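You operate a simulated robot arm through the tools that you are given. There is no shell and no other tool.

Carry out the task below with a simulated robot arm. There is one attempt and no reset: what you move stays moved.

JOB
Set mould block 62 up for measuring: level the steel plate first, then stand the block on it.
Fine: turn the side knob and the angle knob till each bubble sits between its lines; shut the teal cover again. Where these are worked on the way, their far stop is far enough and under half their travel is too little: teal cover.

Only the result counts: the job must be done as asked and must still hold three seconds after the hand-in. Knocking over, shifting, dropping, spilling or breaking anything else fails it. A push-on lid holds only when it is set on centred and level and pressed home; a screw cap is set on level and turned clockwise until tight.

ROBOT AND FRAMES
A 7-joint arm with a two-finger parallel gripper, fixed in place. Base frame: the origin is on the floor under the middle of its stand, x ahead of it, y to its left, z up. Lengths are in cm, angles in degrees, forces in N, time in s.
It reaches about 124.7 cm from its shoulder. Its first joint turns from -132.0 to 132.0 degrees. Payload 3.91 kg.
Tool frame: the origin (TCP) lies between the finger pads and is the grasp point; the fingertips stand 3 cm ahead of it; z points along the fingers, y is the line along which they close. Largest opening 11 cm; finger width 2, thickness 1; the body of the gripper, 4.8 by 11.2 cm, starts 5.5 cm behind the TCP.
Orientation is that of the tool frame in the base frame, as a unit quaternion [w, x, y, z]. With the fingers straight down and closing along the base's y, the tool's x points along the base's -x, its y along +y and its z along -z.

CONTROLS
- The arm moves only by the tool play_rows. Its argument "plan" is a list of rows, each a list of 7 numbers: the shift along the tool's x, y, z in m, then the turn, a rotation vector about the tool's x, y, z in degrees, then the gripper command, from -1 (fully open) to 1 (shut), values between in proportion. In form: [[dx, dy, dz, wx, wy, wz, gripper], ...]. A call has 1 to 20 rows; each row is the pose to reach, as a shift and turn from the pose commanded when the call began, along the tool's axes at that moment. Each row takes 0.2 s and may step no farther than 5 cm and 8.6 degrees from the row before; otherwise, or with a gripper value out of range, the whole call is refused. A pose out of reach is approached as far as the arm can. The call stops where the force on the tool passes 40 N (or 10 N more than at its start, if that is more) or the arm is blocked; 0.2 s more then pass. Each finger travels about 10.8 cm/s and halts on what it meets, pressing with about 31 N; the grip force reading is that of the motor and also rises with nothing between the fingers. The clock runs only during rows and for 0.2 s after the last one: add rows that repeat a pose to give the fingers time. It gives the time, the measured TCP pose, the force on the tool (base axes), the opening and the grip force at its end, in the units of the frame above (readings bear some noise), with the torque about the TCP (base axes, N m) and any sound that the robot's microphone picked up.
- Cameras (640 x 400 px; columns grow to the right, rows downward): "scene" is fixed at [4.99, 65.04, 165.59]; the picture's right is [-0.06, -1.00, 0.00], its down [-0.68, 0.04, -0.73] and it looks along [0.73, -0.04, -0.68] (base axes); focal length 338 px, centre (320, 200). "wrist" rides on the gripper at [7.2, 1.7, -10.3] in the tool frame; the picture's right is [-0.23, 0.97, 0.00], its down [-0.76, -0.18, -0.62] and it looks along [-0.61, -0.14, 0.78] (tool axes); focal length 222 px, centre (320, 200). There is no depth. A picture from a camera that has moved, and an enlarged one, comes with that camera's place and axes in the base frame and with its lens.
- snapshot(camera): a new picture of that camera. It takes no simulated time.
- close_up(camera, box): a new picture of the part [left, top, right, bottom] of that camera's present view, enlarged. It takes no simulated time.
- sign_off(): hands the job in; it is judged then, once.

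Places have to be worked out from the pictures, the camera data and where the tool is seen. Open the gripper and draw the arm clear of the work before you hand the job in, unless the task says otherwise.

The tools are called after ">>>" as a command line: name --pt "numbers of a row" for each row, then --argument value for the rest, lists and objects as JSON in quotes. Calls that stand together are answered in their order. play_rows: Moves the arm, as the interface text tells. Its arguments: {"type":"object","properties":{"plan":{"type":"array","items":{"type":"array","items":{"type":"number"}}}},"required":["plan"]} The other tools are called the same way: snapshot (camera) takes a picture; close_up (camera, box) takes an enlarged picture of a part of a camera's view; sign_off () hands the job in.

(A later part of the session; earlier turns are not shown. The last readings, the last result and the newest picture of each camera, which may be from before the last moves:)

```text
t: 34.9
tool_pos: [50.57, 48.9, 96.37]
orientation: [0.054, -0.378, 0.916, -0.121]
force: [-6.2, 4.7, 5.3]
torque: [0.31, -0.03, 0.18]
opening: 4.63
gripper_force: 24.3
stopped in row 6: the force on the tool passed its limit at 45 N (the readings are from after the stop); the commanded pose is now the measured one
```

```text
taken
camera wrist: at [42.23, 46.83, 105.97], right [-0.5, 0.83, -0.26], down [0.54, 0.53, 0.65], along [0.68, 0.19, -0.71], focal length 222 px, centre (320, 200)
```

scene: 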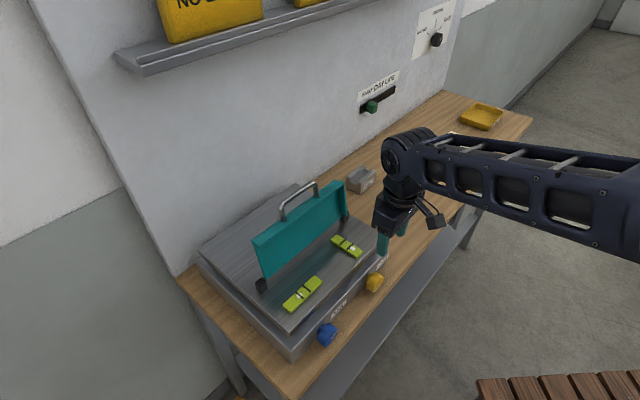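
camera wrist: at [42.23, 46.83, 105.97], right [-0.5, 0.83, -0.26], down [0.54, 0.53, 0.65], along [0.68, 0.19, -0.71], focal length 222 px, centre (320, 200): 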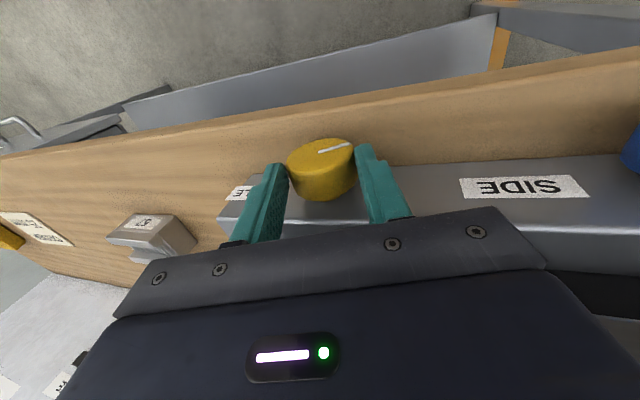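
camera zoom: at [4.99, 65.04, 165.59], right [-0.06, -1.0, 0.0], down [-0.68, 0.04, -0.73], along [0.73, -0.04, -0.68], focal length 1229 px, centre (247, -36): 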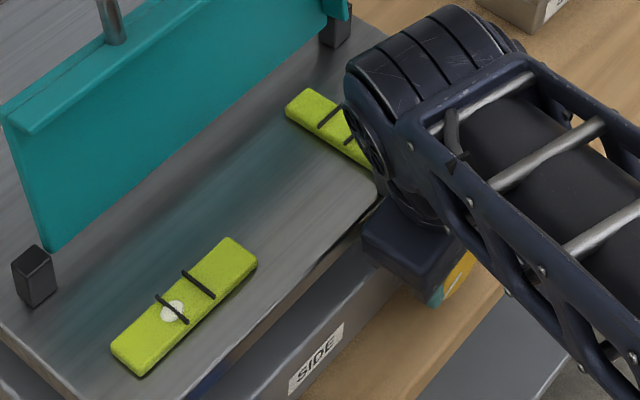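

The knob turned with the gripper (pointer unchanged relative to the fingers), but the arm now hides the right vial. I'll open, swing back to vertical and check the bubble.

>>> play_rows --pt "0 0 0 0 0 0 0.05" --pt "0 0 0 0 0 0 -0.1" --pt "0 0 0 0 0 0 -0.1" --pt "0 -0.003 0.0003 -7.6 0 0 -0.1" --pt "0 -0.006 0.0008 -15.2 0 0 -0.1" --pt "0 -0.006 0.0008 -15.2 0 0 -0.1"

>>> close_up --camera "scene" --box '[260, 160, 460, 320]'

>>> close_up --camera "wrist" --box '[240, 100, 420, 240]'

```text
t: 36.3
tool_pos: [50.98, 48.47, 96.67]
orientation: [0.002, -0.382, 0.924, 0.0]
force: [-0.8, -0.4, -0.1]
torque: [0.0, 0.0, -0.02]
opening: 6.06
gripper_force: 0.1
```

```text
2.50 times, centred on (360, 240) of scene
camera zoom: at [4.99, 65.04, 165.59], right [-0.06, -1.0, 0.0], down [-0.68, 0.04, -0.73], along [0.73, -0.04, -0.68], focal length 845 px, centre (220, 100)
```

zoom: 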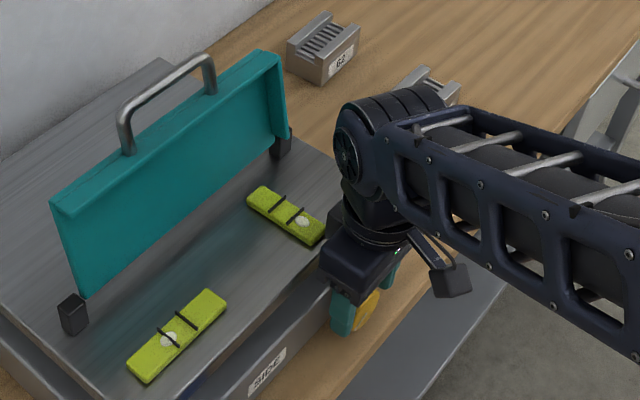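

```text
2.86 times, centred on (330, 170) of wrist
camera zoom: at [44.64, 44.46, 106.92], right [-0.53, 0.85, 0.0], down [0.66, 0.41, 0.63], along [0.53, 0.33, -0.78], focal length 635 px, centre (291, 286)
```

zoom: 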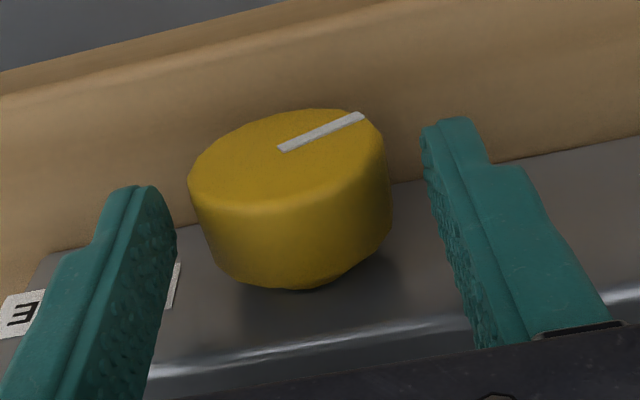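

Knob pointer did rotate. I'll zoom tightly on the right vial to see how its bubble responded.

>>> close_up --camera "scene" --box '[325, 228, 370, 263]'

>>> close_up --camera "scene" --box '[275, 270, 330, 315]'

```text
11.43 times, centred on (348, 246) of scene
camera zoom: at [4.99, 65.04, 165.59], right [-0.06, -1.0, 0.0], down [-0.68, 0.04, -0.73], along [0.73, -0.04, -0.68], focal length 3863 px, centre (6, -320)
```

zoom: 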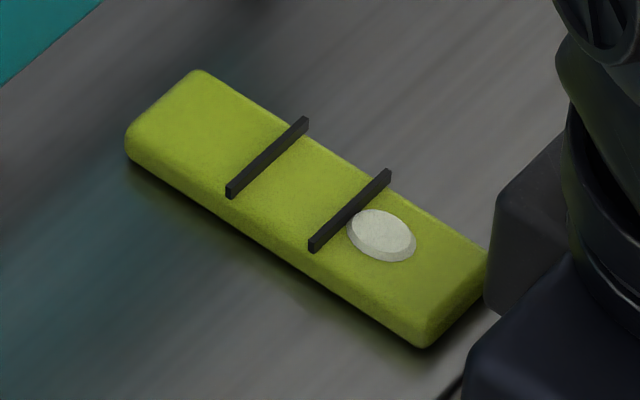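

```text
8.89 times, centred on (302, 292) of scene
camera zoom: at [4.99, 65.04, 165.59], right [-0.06, -1.0, 0.0], down [-0.68, 0.04, -0.73], along [0.73, -0.04, -0.68], focal length 3004 px, centre (476, -622)
```

zoom: 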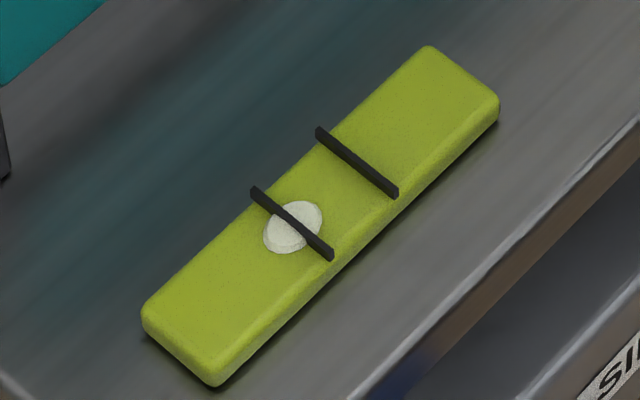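

CCW seems to move the bubble slightly away from the lines (≈3.1→3.6 px), so the angle knob must go clockwise. I'll recentre ~4 mm to the right, grip, then check the load.

>>> play_rows --pt "0 -0.0037 0.0035 0 0 0 -0.1" --pt "0 -0.0037 0.0035 0 0 0 0.15" --pt "0 -0.0037 0.0035 0 0 0 0.6" --pt "0 -0.0037 0.0035 0 0 0 0.6" --pt "0 -0.0037 0.0035 0 0 0 0.6"

```text
t: 37.5
tool_pos: [51.02, 48.33, 96.2]
orientation: [0.003, -0.382, 0.924, 0.0]
force: [-23.2, 24.5, 1.2]
torque: [0.9, 0.51, 0.45]
opening: 4.72
gripper_force: 44.4
```

Load is now −34 N along p, so I overshot; I'll shift back 2.5 mm.

>>> play_rows --pt "0 0.0012 0 0 0 0 0.6" --pt "0 0.0025 0 0 0 0 0.6" --pt "0 0.0025 0 0 0 0 0.6"

```text
t: 38.3
tool_pos: [51.18, 48.35, 96.25]
orientation: [0.005, -0.381, 0.924, 0.0]
force: [-12.3, 12.7, 22.1]
torque: [-0.05, 0.79, 0.8]
opening: 4.71
gripper_force: 44.9
```

>>> play_rows --pt "0 0.0015 -0.0008 0 0 0 0.6" --pt "0 0.0015 -0.0008 0 0 0 0.6"

>>> close_up --camera "wrist" --box '[240, 100, 420, 240]'

```text
t: 38.9
tool_pos: [51.14, 48.4, 96.34]
orientation: [0.004, -0.381, 0.925, -0.001]
force: [4.2, -3.8, 10.3]
torque: [0.68, -0.89, 0.62]
opening: 4.74
gripper_force: 45.0
```

```text
2.86 times, centred on (330, 170) of wrist
camera zoom: at [44.69, 44.46, 106.58], right [-0.52, 0.85, 0.0], down [0.66, 0.41, 0.63], along [0.54, 0.33, -0.78], focal length 635 px, centre (291, 286)
```

zoom: 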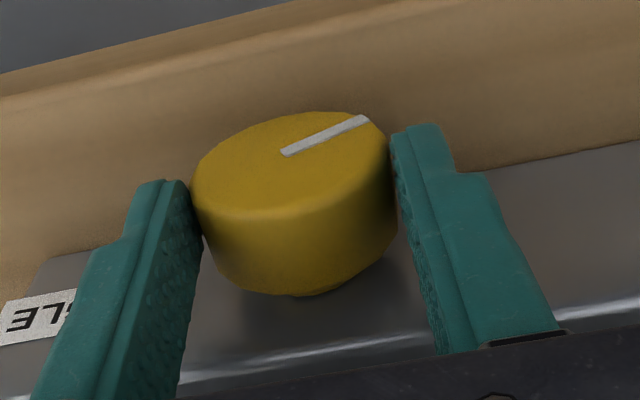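

Balanced now. Turning clockwise in 4° steps to −16°, pivoting about the knob axis.

>>> play_rows --pt "0 -0.002 0.0001 -4 0 0 0.6" --pt "0 -0.0039 0.0003 -8 0 0 0.6" --pt "0 -0.0058 0.0006 -12 0 0 0.6" --pt "0 -0.0077 0.0011 -16 0 0 0.6"

>>> close_up --camera "scene" --box '[325, 228, 370, 263]'

>>> close_up --camera "wrist" --box '[240, 100, 420, 240]'

```text
t: 40.1
tool_pos: [51.86, 47.7, 96.29]
orientation: [-0.047, -0.379, 0.915, 0.127]
force: [0.1, -6.3, 3.4]
torque: [-0.21, -0.98, 0.43]
opening: 4.68
gripper_force: 45.4
stopped in row 4: the force on the tool passed its limit at 42 N (the readings are from after the stop); the commanded pose is now the measured one
```

```text
11.43 times, centred on (348, 246) of scene
camera zoom: at [4.99, 65.04, 165.59], right [-0.06, -1.0, 0.0], down [-0.68, 0.04, -0.73], along [0.73, -0.04, -0.68], focal length 3863 px, centre (6, -320)
```

zoom: 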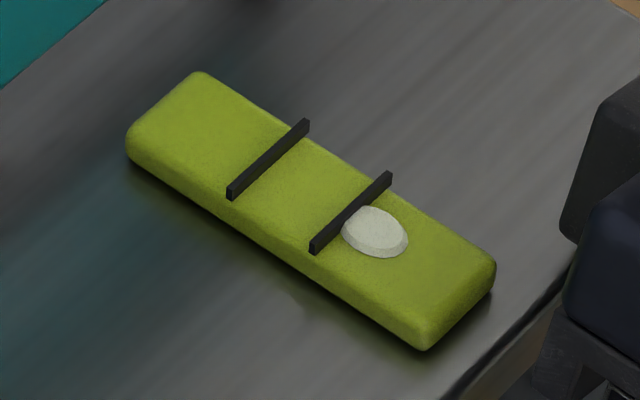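

```text
2.86 times, centred on (330, 170) of wrist
camera zoom: at [47.31, 41.77, 106.63], right [-0.5, 0.82, 0.26], down [0.78, 0.29, 0.56], along [0.38, 0.49, -0.79], focal length 635 px, centre (291, 286)
```

zoom: 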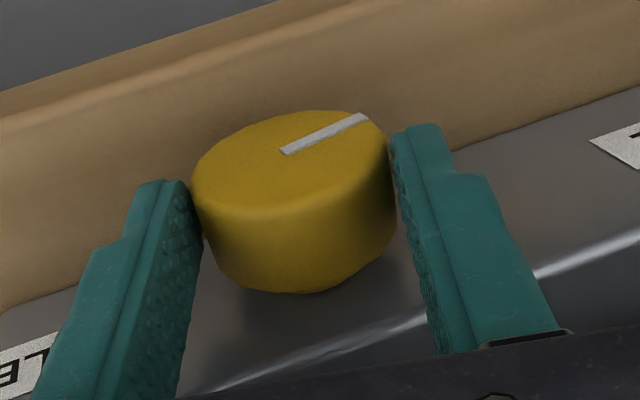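

The knob turned 16° clockwise with the gripper and the bubble moved ~8 px toward the lines (needs ~80 px, so roughly 150° more). The pivot lies ~3.2 cm ahead of the TCP; I'll continue the stroke to about −24° with the corrected pivot.

>>> play_rows --pt "0 -0.0022 0.0001 -4 0 0 0.6" --pt "0 -0.0045 0.0003 -8 0 0 0.6"

```text
t: 40.6
tool_pos: [52.03, 47.54, 96.45]
orientation: [-0.066, -0.376, 0.908, 0.174]
force: [-9.0, -11.9, 18.3]
torque: [-0.97, 1.22, 0.58]
opening: 4.56
gripper_force: 45.1
stopped in row 2: the force on the tool passed its limit at 67 N (the readings are from after the stop); the commanded pose is now the measured one
```

A sudden higher force; I'll look before continuing.

>>> snapshot --camera "wrist"

>>> close_up --camera "scene" --box '[320, 200, 460, 320]'

```text
taken
camera wrist: at [48.35, 40.7, 106.64], right [-0.48, 0.8, 0.36], down [0.81, 0.25, 0.52], along [0.33, 0.54, -0.77], focal length 222 px, centre (320, 200)
```

wrist: 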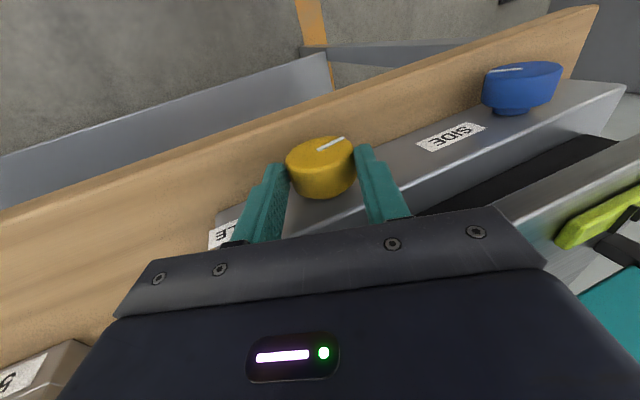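

```text
3.33 times, centred on (390, 260) of scene
camera zoom: at [4.99, 65.04, 165.59], right [-0.06, -1.0, 0.0], down [-0.68, 0.04, -0.73], along [0.73, -0.04, -0.68], focal length 1127 px, centre (87, 0)
```

zoom: 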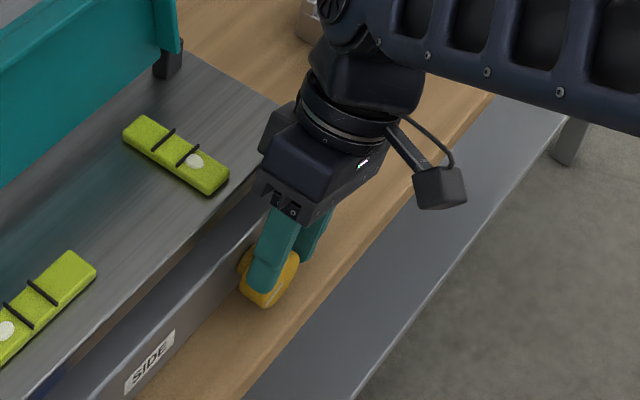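

The fingertips are gripping just above the knob's widest line and squeezing out upward, so I need to grip deeper. I'll open, return to vertical and reassess.

>>> play_rows --pt "0 0 0 0 0 0 0.05" --pt "0 0 0 0 0 0 -0.02" --pt "0 0 0 0 0 0 -0.02" --pt "0 0.0042 0.0003 7.2 0 0 -0.02" --pt "0 0.0084 0.001 14.4 0 0 -0.02" --pt "0 0.0125 0.0024 21.5 0 0 -0.02" --pt "0 0.0125 0.0024 21.5 0 0 -0.02"

>>> close_up --camera "wrist" --box '[240, 100, 420, 240]'

>>> close_up --camera "scene" --box '[340, 230, 420, 310]'

>>> close_up --camera "scene" --box '[325, 228, 370, 263]'

```text
t: 42.2
tool_pos: [51.34, 48.5, 96.55]
orientation: [0.006, -0.381, 0.924, 0.001]
force: [0.9, -0.1, 1.0]
torque: [-0.01, -0.01, -0.01]
opening: 5.6
gripper_force: 0.1
```

```text
2.86 times, centred on (330, 170) of wrist
camera zoom: at [44.73, 44.43, 106.78], right [-0.52, 0.85, 0.0], down [0.66, 0.41, 0.63], along [0.54, 0.33, -0.77], focal length 635 px, centre (291, 286)
```

zoom: 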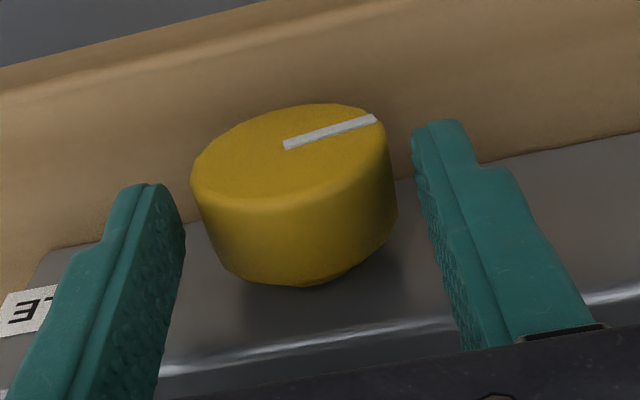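

```text
5.00 times, centred on (380, 270) of scene
camera zoom: at [4.99, 65.04, 165.59], right [-0.06, -1.0, 0.0], down [-0.68, 0.04, -0.73], along [0.73, -0.04, -0.68], focal length 1690 px, centre (20, -150)
```

zoom: 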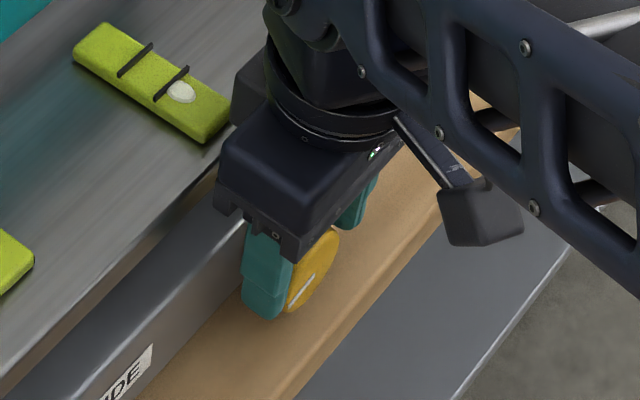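

```text
11.43 times, centred on (348, 246) of scene
camera zoom: at [4.99, 65.04, 165.59], right [-0.06, -1.0, 0.0], down [-0.68, 0.04, -0.73], along [0.73, -0.04, -0.68], focal length 3863 px, centre (6, -320)
```

zoom: 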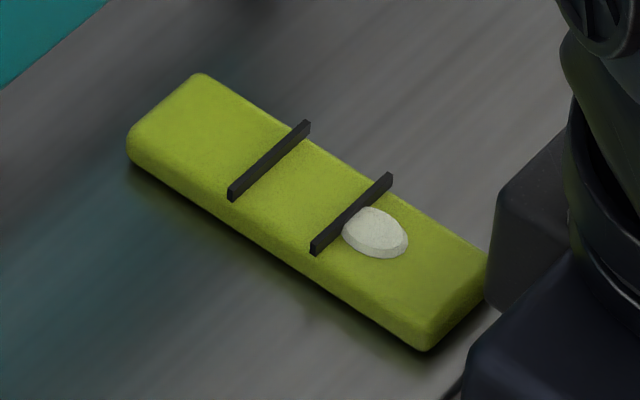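

Now I lower ~9 mm for a deeper grip, tilt 20° counter-clockwise with fingers open, then close there ready for a long clockwise stroke.

>>> play_rows --pt "0 0 0.005 0 0 0 -0.02" --pt "0 0 0.009 0 0 0 -0.02" --pt "0 0.0032 0.0092 7 0 0 -0.02" --pt "0 0.0063 0.0098 14 0 0 -0.02" --pt "0 0.0089 0.0106 20 0 0 -0.02" --pt "0 0.0089 0.0106 20 0 0 -0.02"

>>> close_up --camera "wrist" --box '[240, 100, 420, 240]'

```text
t: 43.1
tool_pos: [51.26, 48.6, 95.97]
orientation: [0.04, -0.377, 0.922, -0.075]
force: [1.1, -0.6, 9.0]
torque: [0.42, -0.05, 0.0]
opening: 5.61
gripper_force: 0.1
stopped in row 4: the force on the tool passed its limit at 63 N (the readings are from after the stop); the commanded pose is now the measured one
```

```text
2.86 times, centred on (330, 170) of wrist
camera zoom: at [43.53, 45.75, 105.77], right [-0.51, 0.85, -0.16], down [0.58, 0.47, 0.66], along [0.63, 0.24, -0.74], focal length 635 px, centre (291, 286)
```

zoom: 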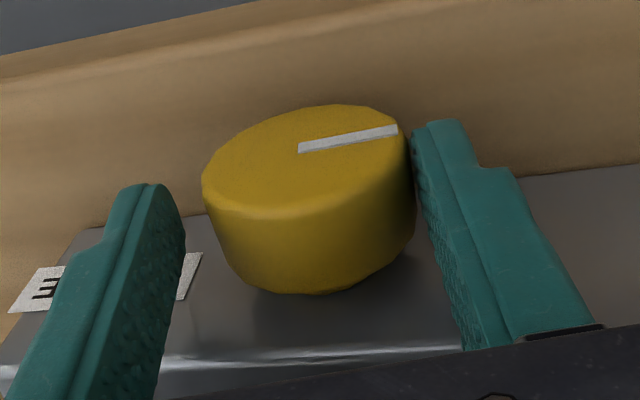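

Blocked again while open, so something other than the knob is touching. I'll look at the gripper body and fingertips relative to the plate and table.

>>> snapshot --camera "wrist"

>>> close_up --camera "scene" --box '[330, 215, 430, 300]'

```text
taken
camera wrist: at [43.53, 45.75, 105.77], right [-0.51, 0.85, -0.16], down [0.58, 0.47, 0.66], along [0.63, 0.24, -0.74], focal length 222 px, centre (320, 200)
```

wrist: 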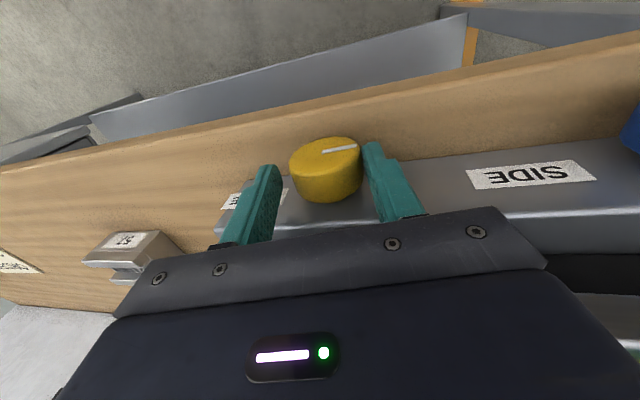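

```text
4.71 times, centred on (380, 258) of scene
camera zoom: at [4.99, 65.04, 165.59], right [-0.06, -1.0, 0.0], down [-0.68, 0.04, -0.73], along [0.73, -0.04, -0.68], focal length 1591 px, centre (38, -71)
```

zoom: 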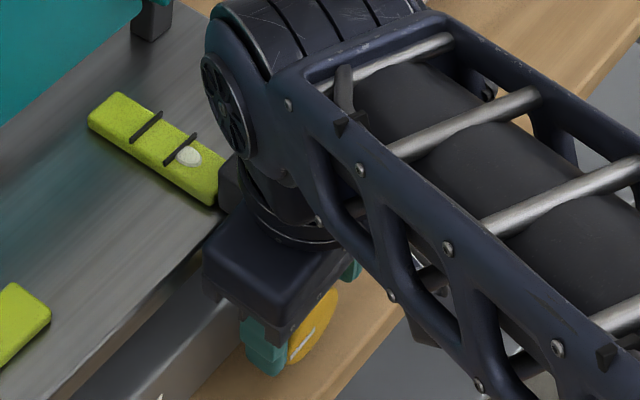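

Both fingertips and the gripper body's rear edge are candidates for contact. I'll go back to vertical, shift 5 mm toward the robot (away from the plate edge) and then probe downward gently to find the table height.

>>> play_rows --pt "0.0025 0 -0.005 0 0 0 -0.02" --pt "0.005 -0.0025 -0.005 -5 0 0 -0.02" --pt "0.005 -0.0049 -0.0046 -9.8 0 0 -0.02" --pt "0.005 -0.0049 -0.0046 -9.8 0 0 -0.02"

```text
t: 44.1
tool_pos: [51.25, 47.97, 96.61]
orientation: [0.007, -0.379, 0.926, 0.005]
force: [0.1, 0.1, -0.2]
torque: [0.0, 0.02, -0.02]
opening: 5.62
gripper_force: 0.1
```

>>> play_rows --pt "0 0.003 0 0.2 0.96 -0.48 -0.02" --pt "0 0.003 0.003 0.2 0.96 -0.48 -0.02" --pt "0 0.003 0.006 0.2 0.96 -0.48 -0.02" --pt "0 0.003 0.009 0.2 0.96 -0.48 -0.02" --pt "0 0.003 0.011 0.2 0.96 -0.48 -0.02" --pt "0 0.003 0.013 0.2 0.96 -0.48 -0.02"

>>> close_up --camera "scene" --box '[330, 215, 430, 300]'

```text
t: 45.5
tool_pos: [51.15, 48.21, 95.58]
orientation: [0.003, -0.382, 0.924, 0.002]
force: [0.4, 0.1, 9.6]
torque: [0.34, -0.15, 0.01]
opening: 5.63
gripper_force: 0.1
stopped in row 6: the force on the tool passed its limit at 44 N (the readings are from after the stop); the commanded pose is now the measured one
```

```text
4.71 times, centred on (380, 258) of scene
camera zoom: at [4.99, 65.04, 165.59], right [-0.06, -1.0, 0.0], down [-0.68, 0.04, -0.73], along [0.73, -0.04, -0.68], focal length 1591 px, centre (38, -71)
```

zoom: 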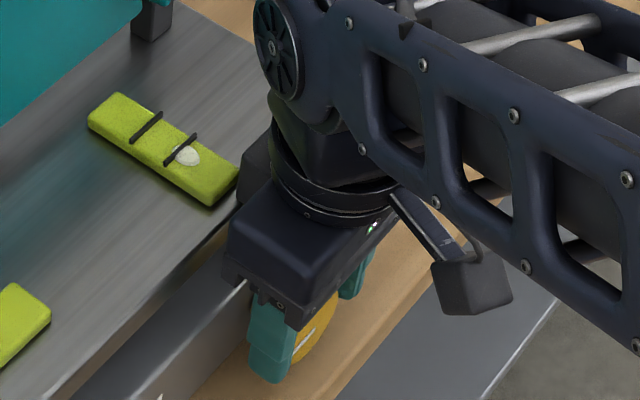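

The contact torque locates the touch point ~3.6 cm behind the TCP (q≈73.8): the gripper's back is resting on the plate's front edge, not the table. I'll lean the gripper 30° back toward the robot so it clears the plate while the fingers still straddle the knob.

>>> play_rows --pt "0 0.001 -0.015 0 0 0 -0.02" --pt "0 0.001 -0.03 0 0 0 -0.02" --pt "0.003 0.001 -0.03 0 -7.5 0 -0.02" --pt "0.006 0.001 -0.03 0 -15 0 -0.02" --pt "0.009 0.001 -0.03 0 -22.5 0 -0.02" --pt "0.012 0.001 -0.03 0 -30 0 -0.02" --pt "0.012 0.001 -0.02 0 -30 0 -0.02" --pt "0.012 0.001 -0.01 0 -30 0 -0.02" --pt "0.012 0.001 -0.003 0 -30 0 -0.02" --pt "0.012 0.001 -0.003 0 -30 0 -0.02"

>>> snapshot --camera "wrist"

>>> close_up --camera "scene" --box '[330, 215, 430, 300]'

```text
t: 47.6
tool_pos: [50.11, 47.43, 95.79]
orientation: [0.241, -0.37, 0.892, 0.1]
force: [0.0, 0.2, 0.2]
torque: [0.01, 0.0, -0.02]
opening: 5.6
gripper_force: 0.1
```

```text
taken
camera wrist: at [40.78, 40.5, 101.16], right [-0.55, 0.83, 0.11], down [0.37, 0.12, 0.92], along [0.75, 0.55, -0.37], focal length 222 px, centre (320, 200)
```

wrist: 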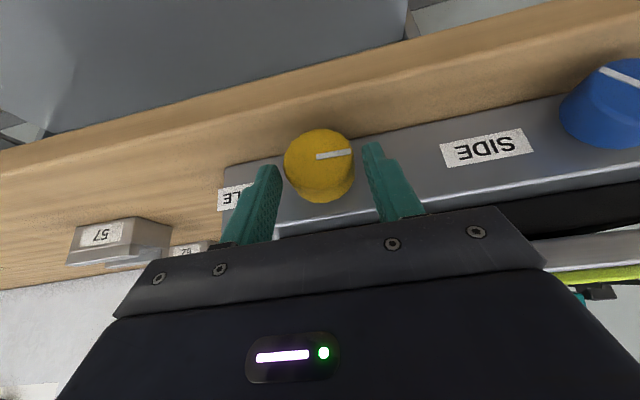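

```text
4.71 times, centred on (380, 258) of scene
camera zoom: at [4.99, 65.04, 165.59], right [-0.06, -1.0, 0.0], down [-0.68, 0.04, -0.73], along [0.73, -0.04, -0.68], focal length 1591 px, centre (38, -71)
```

zoom: 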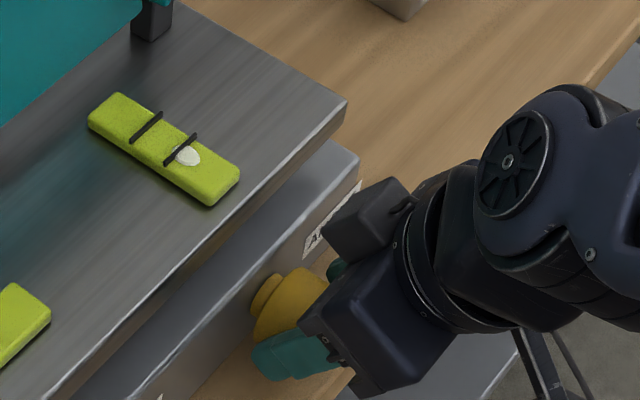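

Much better – the gripper clears the plate, and the knob face and both vials are in view. I'll go 3 mm deeper along the fingers and close, then read the load.

>>> play_rows --pt "0 0 0.003 0 0 0 -0.02" --pt "0 0 0.003 0 0 0 0.1" --pt "0 0 0.003 0 0 0 0.6" --pt "0 0 0.003 0 0 0 0.6" --pt "0 0 0.003 0 0 0 0.6"

```text
t: 48.9
tool_pos: [50.32, 47.49, 95.64]
orientation: [0.242, -0.369, 0.892, 0.1]
force: [11.0, -10.2, -2.2]
torque: [-0.13, -0.32, -0.04]
opening: 4.78
gripper_force: 44.6
```

Grip is good (15 N side load). I nudge 1 mm right and turn clockwise 20° about the knob axis.

>>> play_rows --pt "0 -0.001 0 0 0 0 0.6" --pt "0 -0.0026 0.0001 -3.46 0 2 0.6" --pt "0.0001 -0.0041 0.0002 -6.93 0 4 0.6" --pt "0.0003 -0.0057 0.0004 -10.39 0 6 0.6" --pt "0.0004 -0.0072 0.0008 -13.86 0 8 0.6" --pt "0.0007 -0.0087 0.0012 -17.32 0 10 0.6"

>>> close_up --camera "scene" --box '[325, 228, 370, 263]'

>>> snapshot --camera "wrist"

```text
t: 50.2
tool_pos: [50.89, 46.85, 95.53]
orientation: [0.175, -0.322, 0.895, 0.254]
force: [14.9, -3.9, 10.9]
torque: [-0.35, 0.06, -0.07]
opening: 4.76
gripper_force: 44.8
```

```text
11.43 times, centred on (348, 246) of scene
camera zoom: at [4.99, 65.04, 165.59], right [-0.06, -1.0, 0.0], down [-0.68, 0.04, -0.73], along [0.73, -0.04, -0.68], focal length 3863 px, centre (6, -320)
```

zoom: 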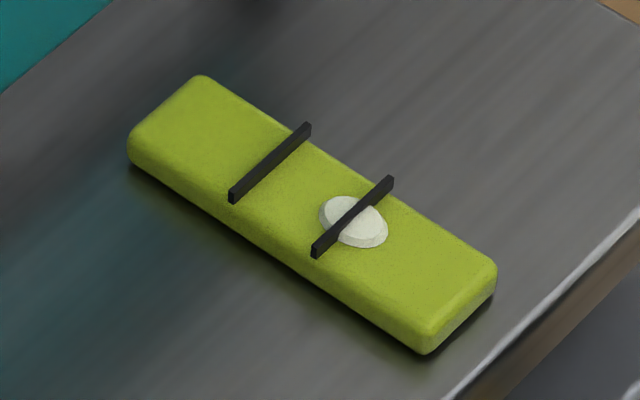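

```text
taken
camera wrist: at [42.87, 38.65, 101.04], right [-0.48, 0.76, 0.44], down [0.58, -0.1, 0.81], along [0.65, 0.65, -0.39], focal length 222 px, centre (320, 200)
```

wrist: 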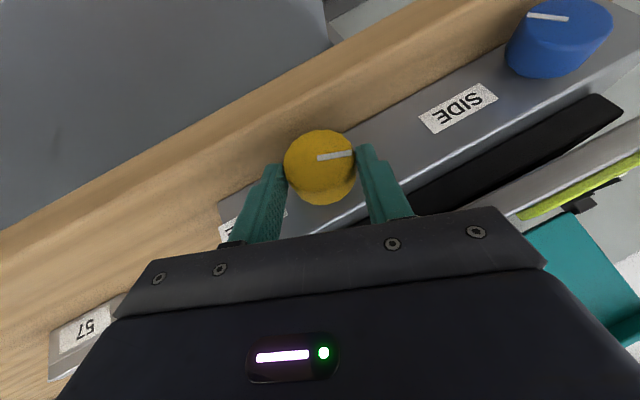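

Smooth 20° turn; the bubble is now on the front line (≈1.3 px/deg), needing roughly 40° more clockwise. I'll open, swing back to −20°, re-grip.

>>> play_rows --pt "0 0 0 0 0 0 0.05" --pt "0 0 0 0 0 0 -0.02" --pt "0 0 0 0 0 0 -0.02" --pt "0.0001 0.0031 0.0002 6.93 0 -4 -0.02" --pt "0.0004 0.0062 0.0008 13.86 0 -8 -0.02" --pt "0.001 0.0092 0.0017 20.78 0 -12 -0.02" --pt "0.0017 0.0119 0.003 27.71 0 -16 -0.02" --pt "0.0026 0.0145 0.0046 34.64 0 -20 -0.02" --pt "0.0026 0.0145 0.0046 34.64 0 -20 -0.02"

>>> close_up --camera "wrist" --box '[240, 100, 420, 240]'

```text
t: 52.2
tool_pos: [49.8, 47.98, 95.51]
orientation: [0.302, -0.405, 0.861, -0.057]
force: [-0.6, -0.3, 0.7]
torque: [-0.02, -0.01, 0.01]
opening: 5.59
gripper_force: 0.0
```

```text
2.86 times, centred on (330, 170) of wrist
camera zoom: at [39.17, 42.31, 99.85], right [-0.53, 0.81, -0.23], down [0.14, 0.35, 0.93], along [0.83, 0.46, -0.3], focal length 635 px, centre (291, 286)
```

zoom: 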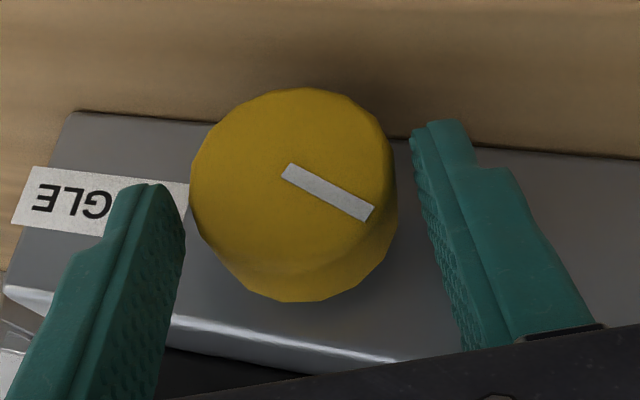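

Aligned around the knob with clearance; closing and checking the load.

>>> play_rows --pt "0 0 0 0 0 0 0.1" --pt "0 0 0 0 0 0 0.6" --pt "0 0 0 0 0 0 0.6" --pt "0 0 0 0 0 0 0.6"

>>> close_up --camera "scene" --box '[325, 228, 370, 263]'

```text
t: 53.2
tool_pos: [49.68, 48.03, 95.5]
orientation: [0.303, -0.405, 0.861, -0.056]
force: [-2.2, 2.9, -0.1]
torque: [0.11, 0.01, 0.43]
opening: 4.64
gripper_force: 44.5
```

```text
11.43 times, centred on (348, 246) of scene
camera zoom: at [4.99, 65.04, 165.59], right [-0.06, -1.0, 0.0], down [-0.68, 0.04, -0.73], along [0.73, -0.04, -0.68], focal length 3863 px, centre (6, -320)
```

zoom: 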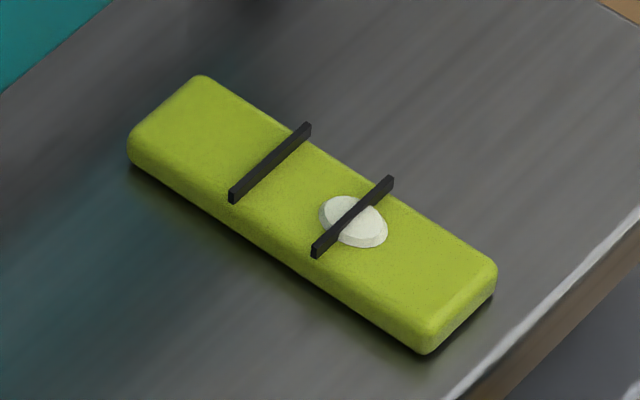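

Load near zero and bubble unchanged. Turning clockwise 20° now, then I'll check the bubble.

>>> play_rows --pt "0 -0.0016 0.0001 -3.46 0 2 0.6" --pt "0.0001 -0.0031 0.0002 -6.93 0 4 0.6" --pt "0.0003 -0.0047 0.0004 -10.39 0 6 0.6" --pt "0.0004 -0.0062 0.0008 -13.86 0 8 0.6" --pt "0.0007 -0.0077 0.0012 -17.32 0 10 0.6"

>>> close_up --camera "scene" --box '[325, 228, 370, 263]'

```text
t: 54.5
tool_pos: [50.35, 47.5, 95.52]
orientation: [0.241, -0.369, 0.892, 0.101]
force: [-2.3, 2.8, 3.2]
torque: [-0.5, 0.57, 0.13]
opening: 4.64
gripper_force: 44.8
```

```text
11.43 times, centred on (348, 246) of scene
camera zoom: at [4.99, 65.04, 165.59], right [-0.06, -1.0, 0.0], down [-0.68, 0.04, -0.73], along [0.73, -0.04, -0.68], focal length 3863 px, centre (6, -320)
```

zoom: 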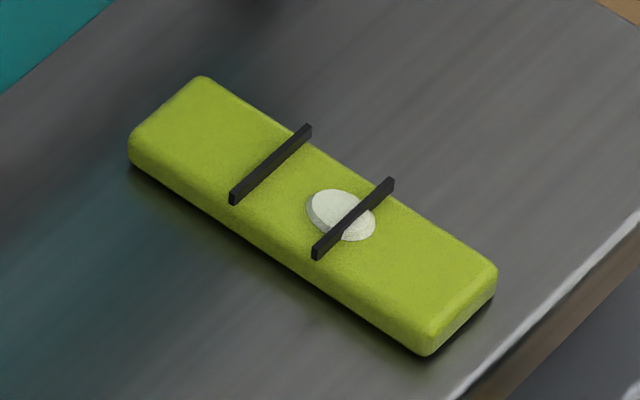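

The bubble is advancing (~0.7 px/deg here); about 48° more is needed. I continue this stroke another 20°.

>>> play_rows --pt "0 -0.0016 0.0001 -3.46 0 2 0.6" --pt "0.0001 -0.0031 0.0002 -6.93 0 4 0.6" --pt "0.0003 -0.0047 0.0004 -10.39 0 6 0.6" --pt "0.0004 -0.0062 0.0008 -13.86 0 8 0.6" --pt "0.0007 -0.0077 0.0012 -17.32 0 10 0.6"

>>> close_up --camera "scene" --box '[325, 228, 370, 263]'

```text
t: 55.6
tool_pos: [50.79, 46.89, 95.36]
orientation: [0.174, -0.322, 0.895, 0.254]
force: [1.4, 3.3, 8.0]
torque: [0.21, -0.06, -0.07]
opening: 4.65
gripper_force: 45.1
```

```text
11.43 times, centred on (348, 246) of scene
camera zoom: at [4.99, 65.04, 165.59], right [-0.06, -1.0, 0.0], down [-0.68, 0.04, -0.73], along [0.73, -0.04, -0.68], focal length 3863 px, centre (6, -320)
```

zoom: 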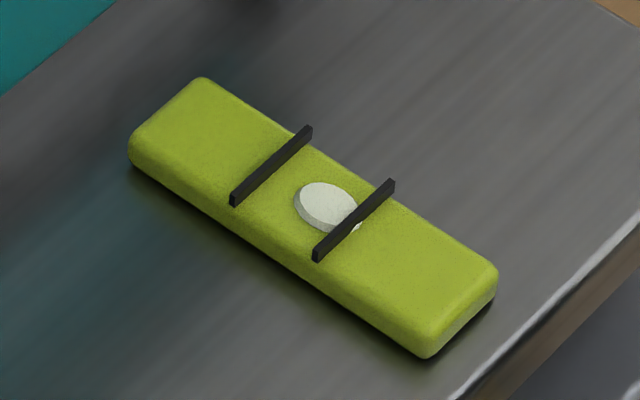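

Bubble needs ~19 px (≈26°) more. Re-grip: open, swing back 30°, close.

>>> play_rows --pt "0 0 0 0 0 0 0.05" --pt "0 0 0 0 0 0 -0.02" --pt "0 0 0 0 0 0 -0.02" --pt "0.0001 0.0029 0.0002 6.5 0 -3.75 -0.02" --pt "0.0004 0.0058 0.0007 13 0 -7.5 -0.02" --pt "0.0009 0.0086 0.0015 19.5 0 -11.25 -0.02" --pt "0.0015 0.0113 0.0026 26 0 -15 -0.02" --pt "0.0015 0.0113 0.0026 26 0 -15 -0.02" --pt "0.0015 0.0113 0.0026 26 0 -15 0.1" --pt "0.0015 0.0113 0.0026 26 0 -15 0.6" --pt "0.0015 0.0113 0.0026 26 0 -15 0.6" --pt "0.0015 0.0113 0.0026 26 0 -15 0.6"

>>> close_up --camera "scene" --box '[325, 228, 370, 263]'

```text
t: 58.2
tool_pos: [50.05, 47.97, 95.59]
orientation: [0.272, -0.389, 0.88, 0.022]
force: [2.7, 0.5, 1.4]
torque: [0.18, -0.18, 0.3]
opening: 4.64
gripper_force: 44.7
```

```text
11.43 times, centred on (348, 246) of scene
camera zoom: at [4.99, 65.04, 165.59], right [-0.06, -1.0, 0.0], down [-0.68, 0.04, -0.73], along [0.73, -0.04, -0.68], focal length 3863 px, centre (6, -320)
```

zoom: 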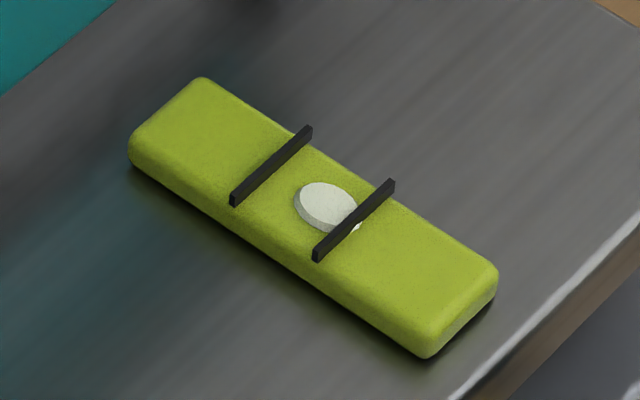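

Grip good. Turn 26° clockwise.

>>> play_rows --pt "0 -0.0016 0.0001 -3.46 0 2 0.6" --pt "0.0001 -0.0031 0.0002 -6.93 0 4 0.6" --pt "0.0003 -0.0047 0.0004 -10.39 0 6 0.6" --pt "0.0004 -0.0062 0.0008 -13.86 0 8 0.6" --pt "0.0007 -0.0077 0.0012 -17.32 0 10 0.6" --pt "0.001 -0.0092 0.0017 -20.78 0 12 0.6" --pt "0.0011 -0.0099 0.002 -22.5 0 13 0.6"

>>> close_up --camera "scene" --box '[325, 228, 370, 263]'

>>> close_up --camera "scene" --box '[275, 270, 330, 315]'

```text
t: 59.9
tool_pos: [50.72, 47.08, 95.57]
orientation: [0.189, -0.332, 0.897, 0.225]
force: [11.2, 13.1, 29.4]
torque: [0.5, -0.2, 0.28]
opening: 4.62
gripper_force: 45.0
```

```text
11.43 times, centred on (348, 246) of scene
camera zoom: at [4.99, 65.04, 165.59], right [-0.06, -1.0, 0.0], down [-0.68, 0.04, -0.73], along [0.73, -0.04, -0.68], focal length 3863 px, centre (6, -320)
```

zoom: 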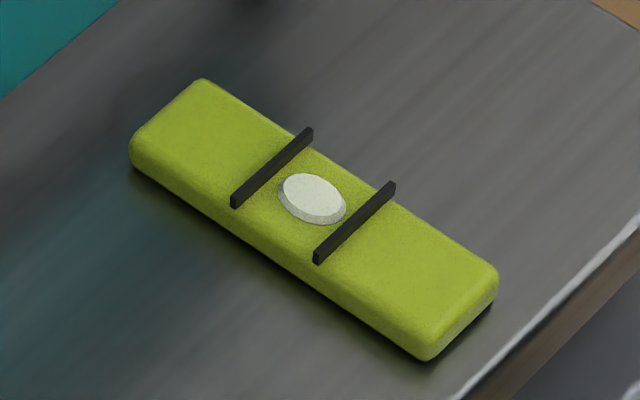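

```text
8.89 times, centred on (302, 292) of scene
camera zoom: at [4.99, 65.04, 165.59], right [-0.06, -1.0, 0.0], down [-0.68, 0.04, -0.73], along [0.73, -0.04, -0.68], focal length 3004 px, centre (476, -622)
```

zoom: 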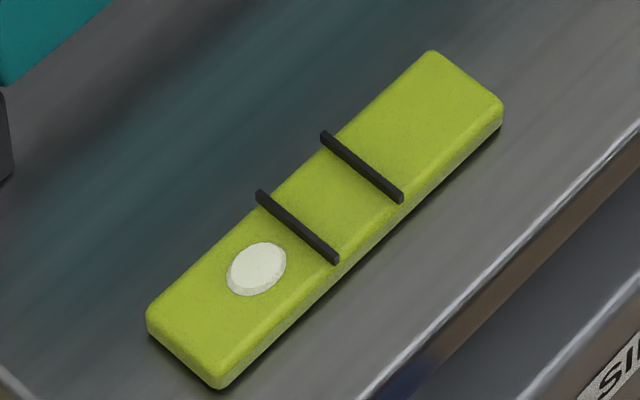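

The right (ANGLE) bubble is now centred between its lines; the left bubble shifted left through coupling. I'll release the yellow knob, level the tool and back out before heading to the blue SIDE knob.

>>> play_rows --pt "0 0 0 0 0 0 0.05" --pt "0 0 0 0 0 0 -0.02" --pt "0 0 0 0 0 0 -0.02" --pt "0.0001 0.0031 0.0002 6.93 0 -4 -0.02" --pt "0.0004 0.0062 0.0008 13.86 0 -8 -0.02" --pt "0.0004 0.0062 -0.024 13.86 0 -8 -0.02" --pt "0.0004 0.0062 -0.049 13.86 0 -8 -0.02" --pt "0.0004 0.0062 -0.049 13.86 0 -8 -0.02"

>>> close_up --camera "scene" --box '[325, 228, 370, 263]'

```text
t: 61.6
tool_pos: [49.42, 44.99, 99.76]
orientation: [0.241, -0.369, 0.892, 0.1]
force: [-0.1, -0.3, -0.5]
torque: [0.02, 0.0, -0.01]
opening: 5.6
gripper_force: 0.0
```

```text
11.43 times, centred on (348, 246) of scene
camera zoom: at [4.99, 65.04, 165.59], right [-0.06, -1.0, 0.0], down [-0.68, 0.04, -0.73], along [0.73, -0.04, -0.68], focal length 3863 px, centre (6, -320)
```

zoom: 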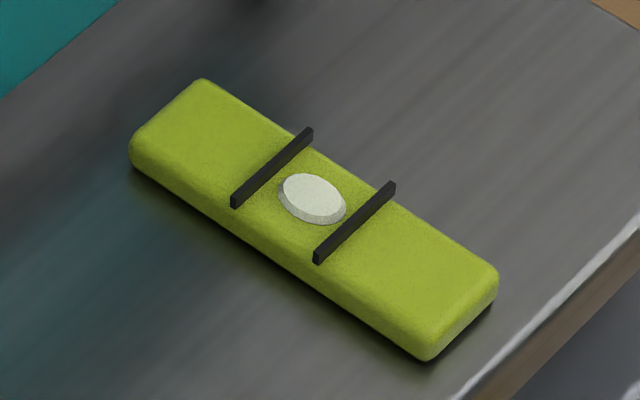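

Bubble still centred after release. Now I traverse 19 cm left to the blue knob's column.

>>> play_rows --pt "0 0.038 0 0 0 0 -0.02" --pt "0 0.076 0 0 0 0 -0.02" --pt "0 0.114 0 0 0 0 -0.05" --pt "0 0.152 0 0 0 0 -0.05" --pt "0 0.19 0 0 0 0 -0.05" --pt "0 0.19 0 0 0 0 -0.05"

>>> snapshot --camera "wrist"

>>> snapshot --camera "scene"

```text
t: 63.0
tool_pos: [35.71, 58.56, 99.82]
orientation: [0.242, -0.368, 0.892, 0.1]
force: [0.3, -0.2, 0.0]
torque: [-0.01, -0.02, -0.01]
opening: 5.81
gripper_force: 0.0
```

```text
taken
camera wrist: at [26.38, 51.65, 105.03], right [-0.55, 0.83, 0.11], down [0.37, 0.12, 0.92], along [0.75, 0.55, -0.37], focal length 222 px, centre (320, 200)
```

wrist: 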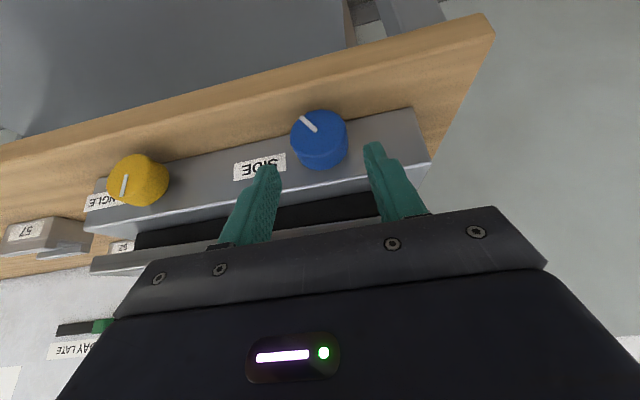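

```text
taken
```

scene: 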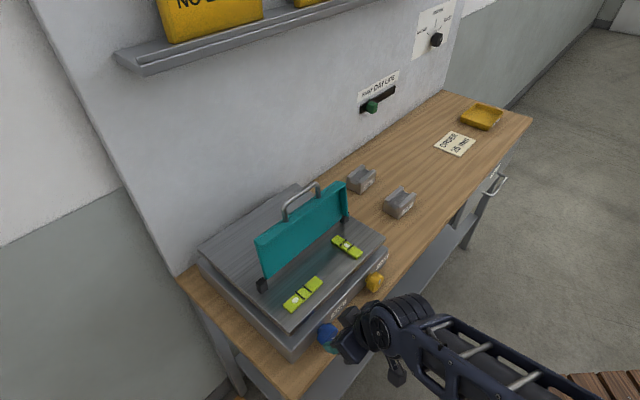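

Both vials remain visible. Zooming on the blue knob to find its centre relative to the tool.

>>> close_up --camera "wrist" --box '[220, 80, 420, 230]'

>>> close_up --camera "scene" --box '[280, 270, 400, 370]'

```text
2.67 times, centred on (320, 155) of wrist
camera zoom: at [26.38, 51.65, 105.03], right [-0.55, 0.83, 0.11], down [0.37, 0.12, 0.92], along [0.75, 0.55, -0.37], focal length 592 px, centre (320, 320)
```

zoom: 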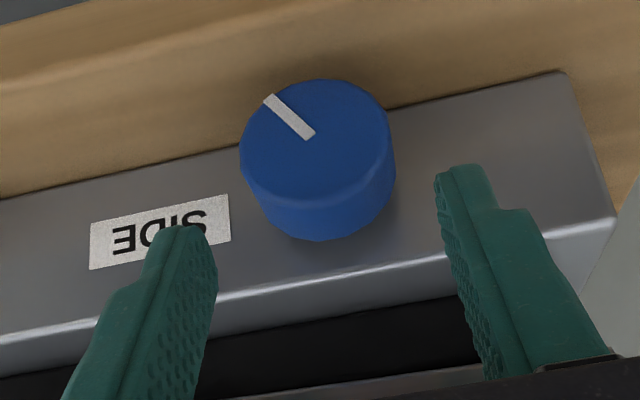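

```text
4.00 times, centred on (340, 320) of scene
camera zoom: at [4.99, 65.04, 165.59], right [-0.06, -1.0, 0.0], down [-0.68, 0.04, -0.73], along [0.73, -0.04, -0.68], focal length 1352 px, centre (240, -280)
```

zoom: 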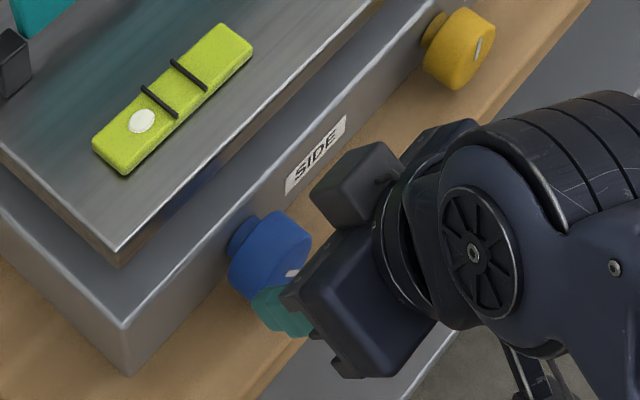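

Blue knob centre: p≈−16.05, z≈93.5 – directly ahead along the fingers. Advance 5 cm along the tool axis and close.

>>> play_rows --pt "0 -0.001 0.02 0 0 0 -0.05" --pt "0 -0.001 0.035 0 0 0 -0.05" --pt "0 -0.001 0.0497 0 0 0 -0.05" --pt "0 -0.001 0.0497 0 0 0 -0.05"

>>> close_up --camera "wrist" --box '[240, 100, 420, 240]'

```text
t: 64.0
tool_pos: [37.72, 60.17, 95.43]
orientation: [0.241, -0.37, 0.892, 0.1]
force: [0.3, 0.1, 0.2]
torque: [0.01, 0.01, 0.02]
opening: 5.8
gripper_force: 0.1
```

```text
2.86 times, centred on (330, 170) of wrist
camera zoom: at [28.29, 53.32, 100.66], right [-0.55, 0.83, 0.11], down [0.37, 0.12, 0.92], along [0.75, 0.55, -0.37], focal length 635 px, centre (291, 286)
```

zoom: 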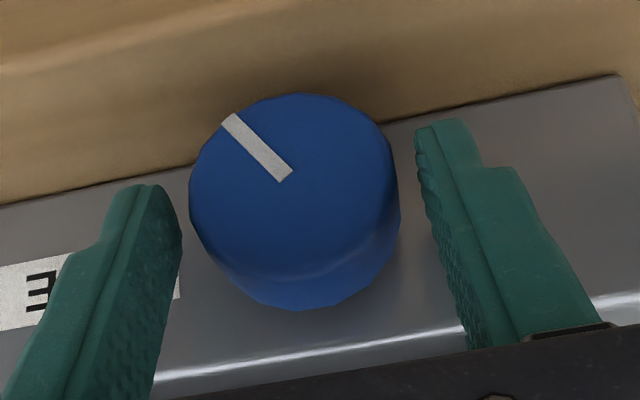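

Well centred. Closing on the blue knob and checking load.

>>> play_rows --pt "0 0 0 0 0 0 0.1" --pt "0 0 0 0 0 0 0.6" --pt "0 0 0 0 0 0 0.6" --pt "0 0 0 0 0 0 0.6"

>>> close_up --camera "scene" --box '[275, 270, 330, 315]'

>>> close_up --camera "scene" --box '[325, 228, 370, 263]'

```text
t: 65.0
tool_pos: [37.59, 60.31, 95.38]
orientation: [0.242, -0.369, 0.892, 0.1]
force: [-2.6, 4.5, -1.9]
torque: [0.1, 0.04, 0.57]
opening: 4.77
gripper_force: 45.2
```

```text
8.89 times, centred on (302, 292) of scene
camera zoom: at [4.99, 65.04, 165.59], right [-0.06, -1.0, 0.0], down [-0.68, 0.04, -0.73], along [0.73, -0.04, -0.68], focal length 3004 px, centre (476, -622)
```

zoom: 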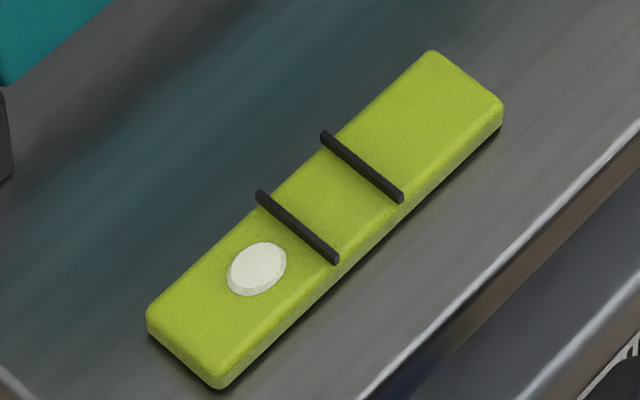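

```text
11.43 times, centred on (348, 246) of scene
camera zoom: at [4.99, 65.04, 165.59], right [-0.06, -1.0, 0.0], down [-0.68, 0.04, -0.73], along [0.73, -0.04, -0.68], focal length 3863 px, centre (6, -320)
```

zoom: 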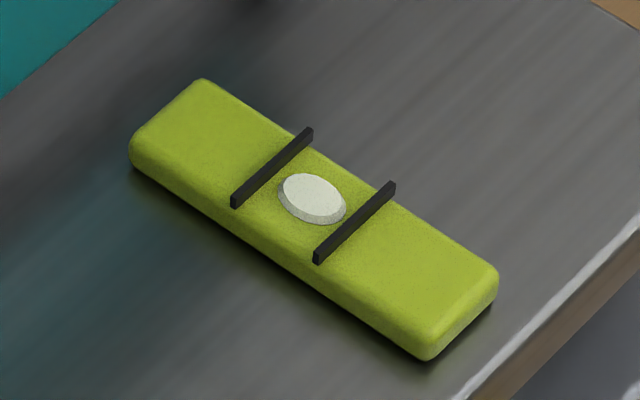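

Grip is balanced. Test turn on blue: 16° clockwise, then check both bubbles.

>>> play_rows --pt "0 -0.0016 0.0001 -3.46 0 2 0.6" --pt "0.0001 -0.0031 0.0002 -6.93 0 4 0.6" --pt "0.0003 -0.0047 0.0004 -10.39 0 6 0.6" --pt "0.0004 -0.0062 0.0008 -13.86 0 8 0.6" --pt "0.0004 -0.0062 0.0008 -13.86 0 8 0.6"

>>> close_up --camera "scene" --box '[275, 270, 330, 315]'

>>> close_up --camera "scene" --box '[325, 228, 370, 263]'

```text
t: 66.2
tool_pos: [38.0, 59.84, 95.18]
orientation: [0.187, -0.333, 0.897, 0.223]
force: [-22.5, 31.2, -4.7]
torque: [-0.15, -0.18, 0.41]
opening: 4.62
gripper_force: 44.5
```

```text
8.89 times, centred on (302, 292) of scene
camera zoom: at [4.99, 65.04, 165.59], right [-0.06, -1.0, 0.0], down [-0.68, 0.04, -0.73], along [0.73, -0.04, -0.68], focal length 3004 px, centre (476, -622)
```

zoom: 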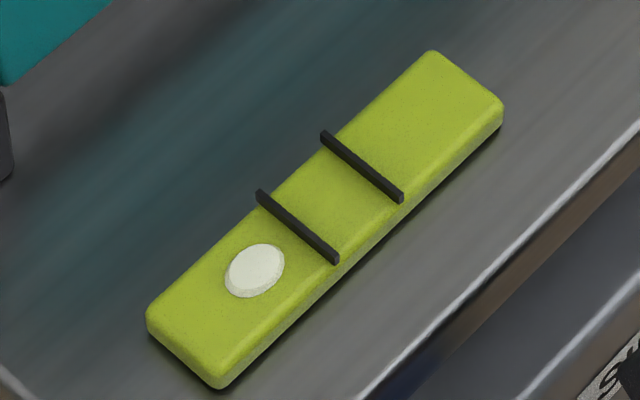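

```text
11.43 times, centred on (348, 246) of scene
camera zoom: at [4.99, 65.04, 165.59], right [-0.06, -1.0, 0.0], down [-0.68, 0.04, -0.73], along [0.73, -0.04, -0.68], focal length 3863 px, centre (6, -320)
```

zoom: 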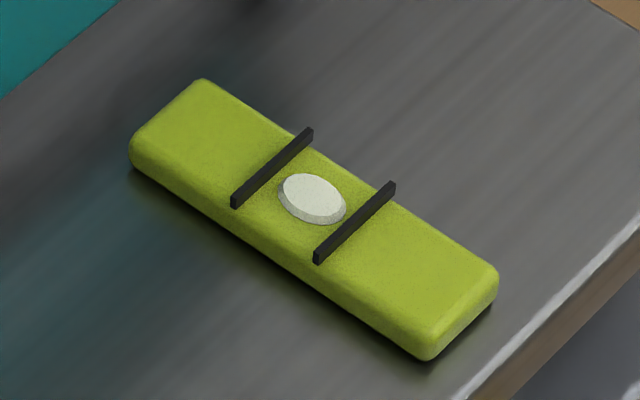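

Left bubble barely moved (slightly away), right unchanged. I'll check whether the knob actually turned with the gripper.

>>> close_up --camera "wrist" --box '[240, 100, 420, 240]'

```text
2.86 times, centred on (330, 170) of wrist
camera zoom: at [29.75, 51.79, 100.82], right [-0.5, 0.78, 0.38], down [0.54, -0.06, 0.84], along [0.67, 0.63, -0.39], focal length 635 px, centre (291, 286)
```

zoom: 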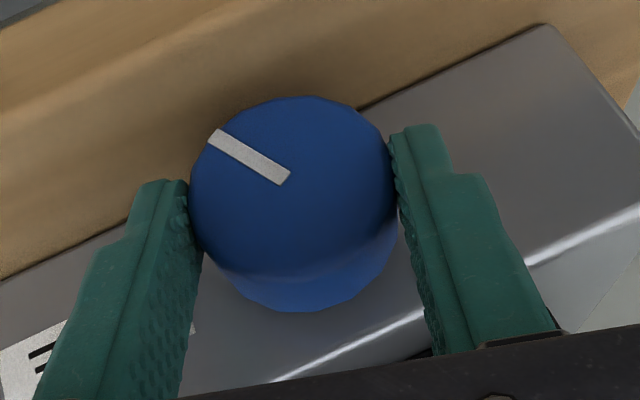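

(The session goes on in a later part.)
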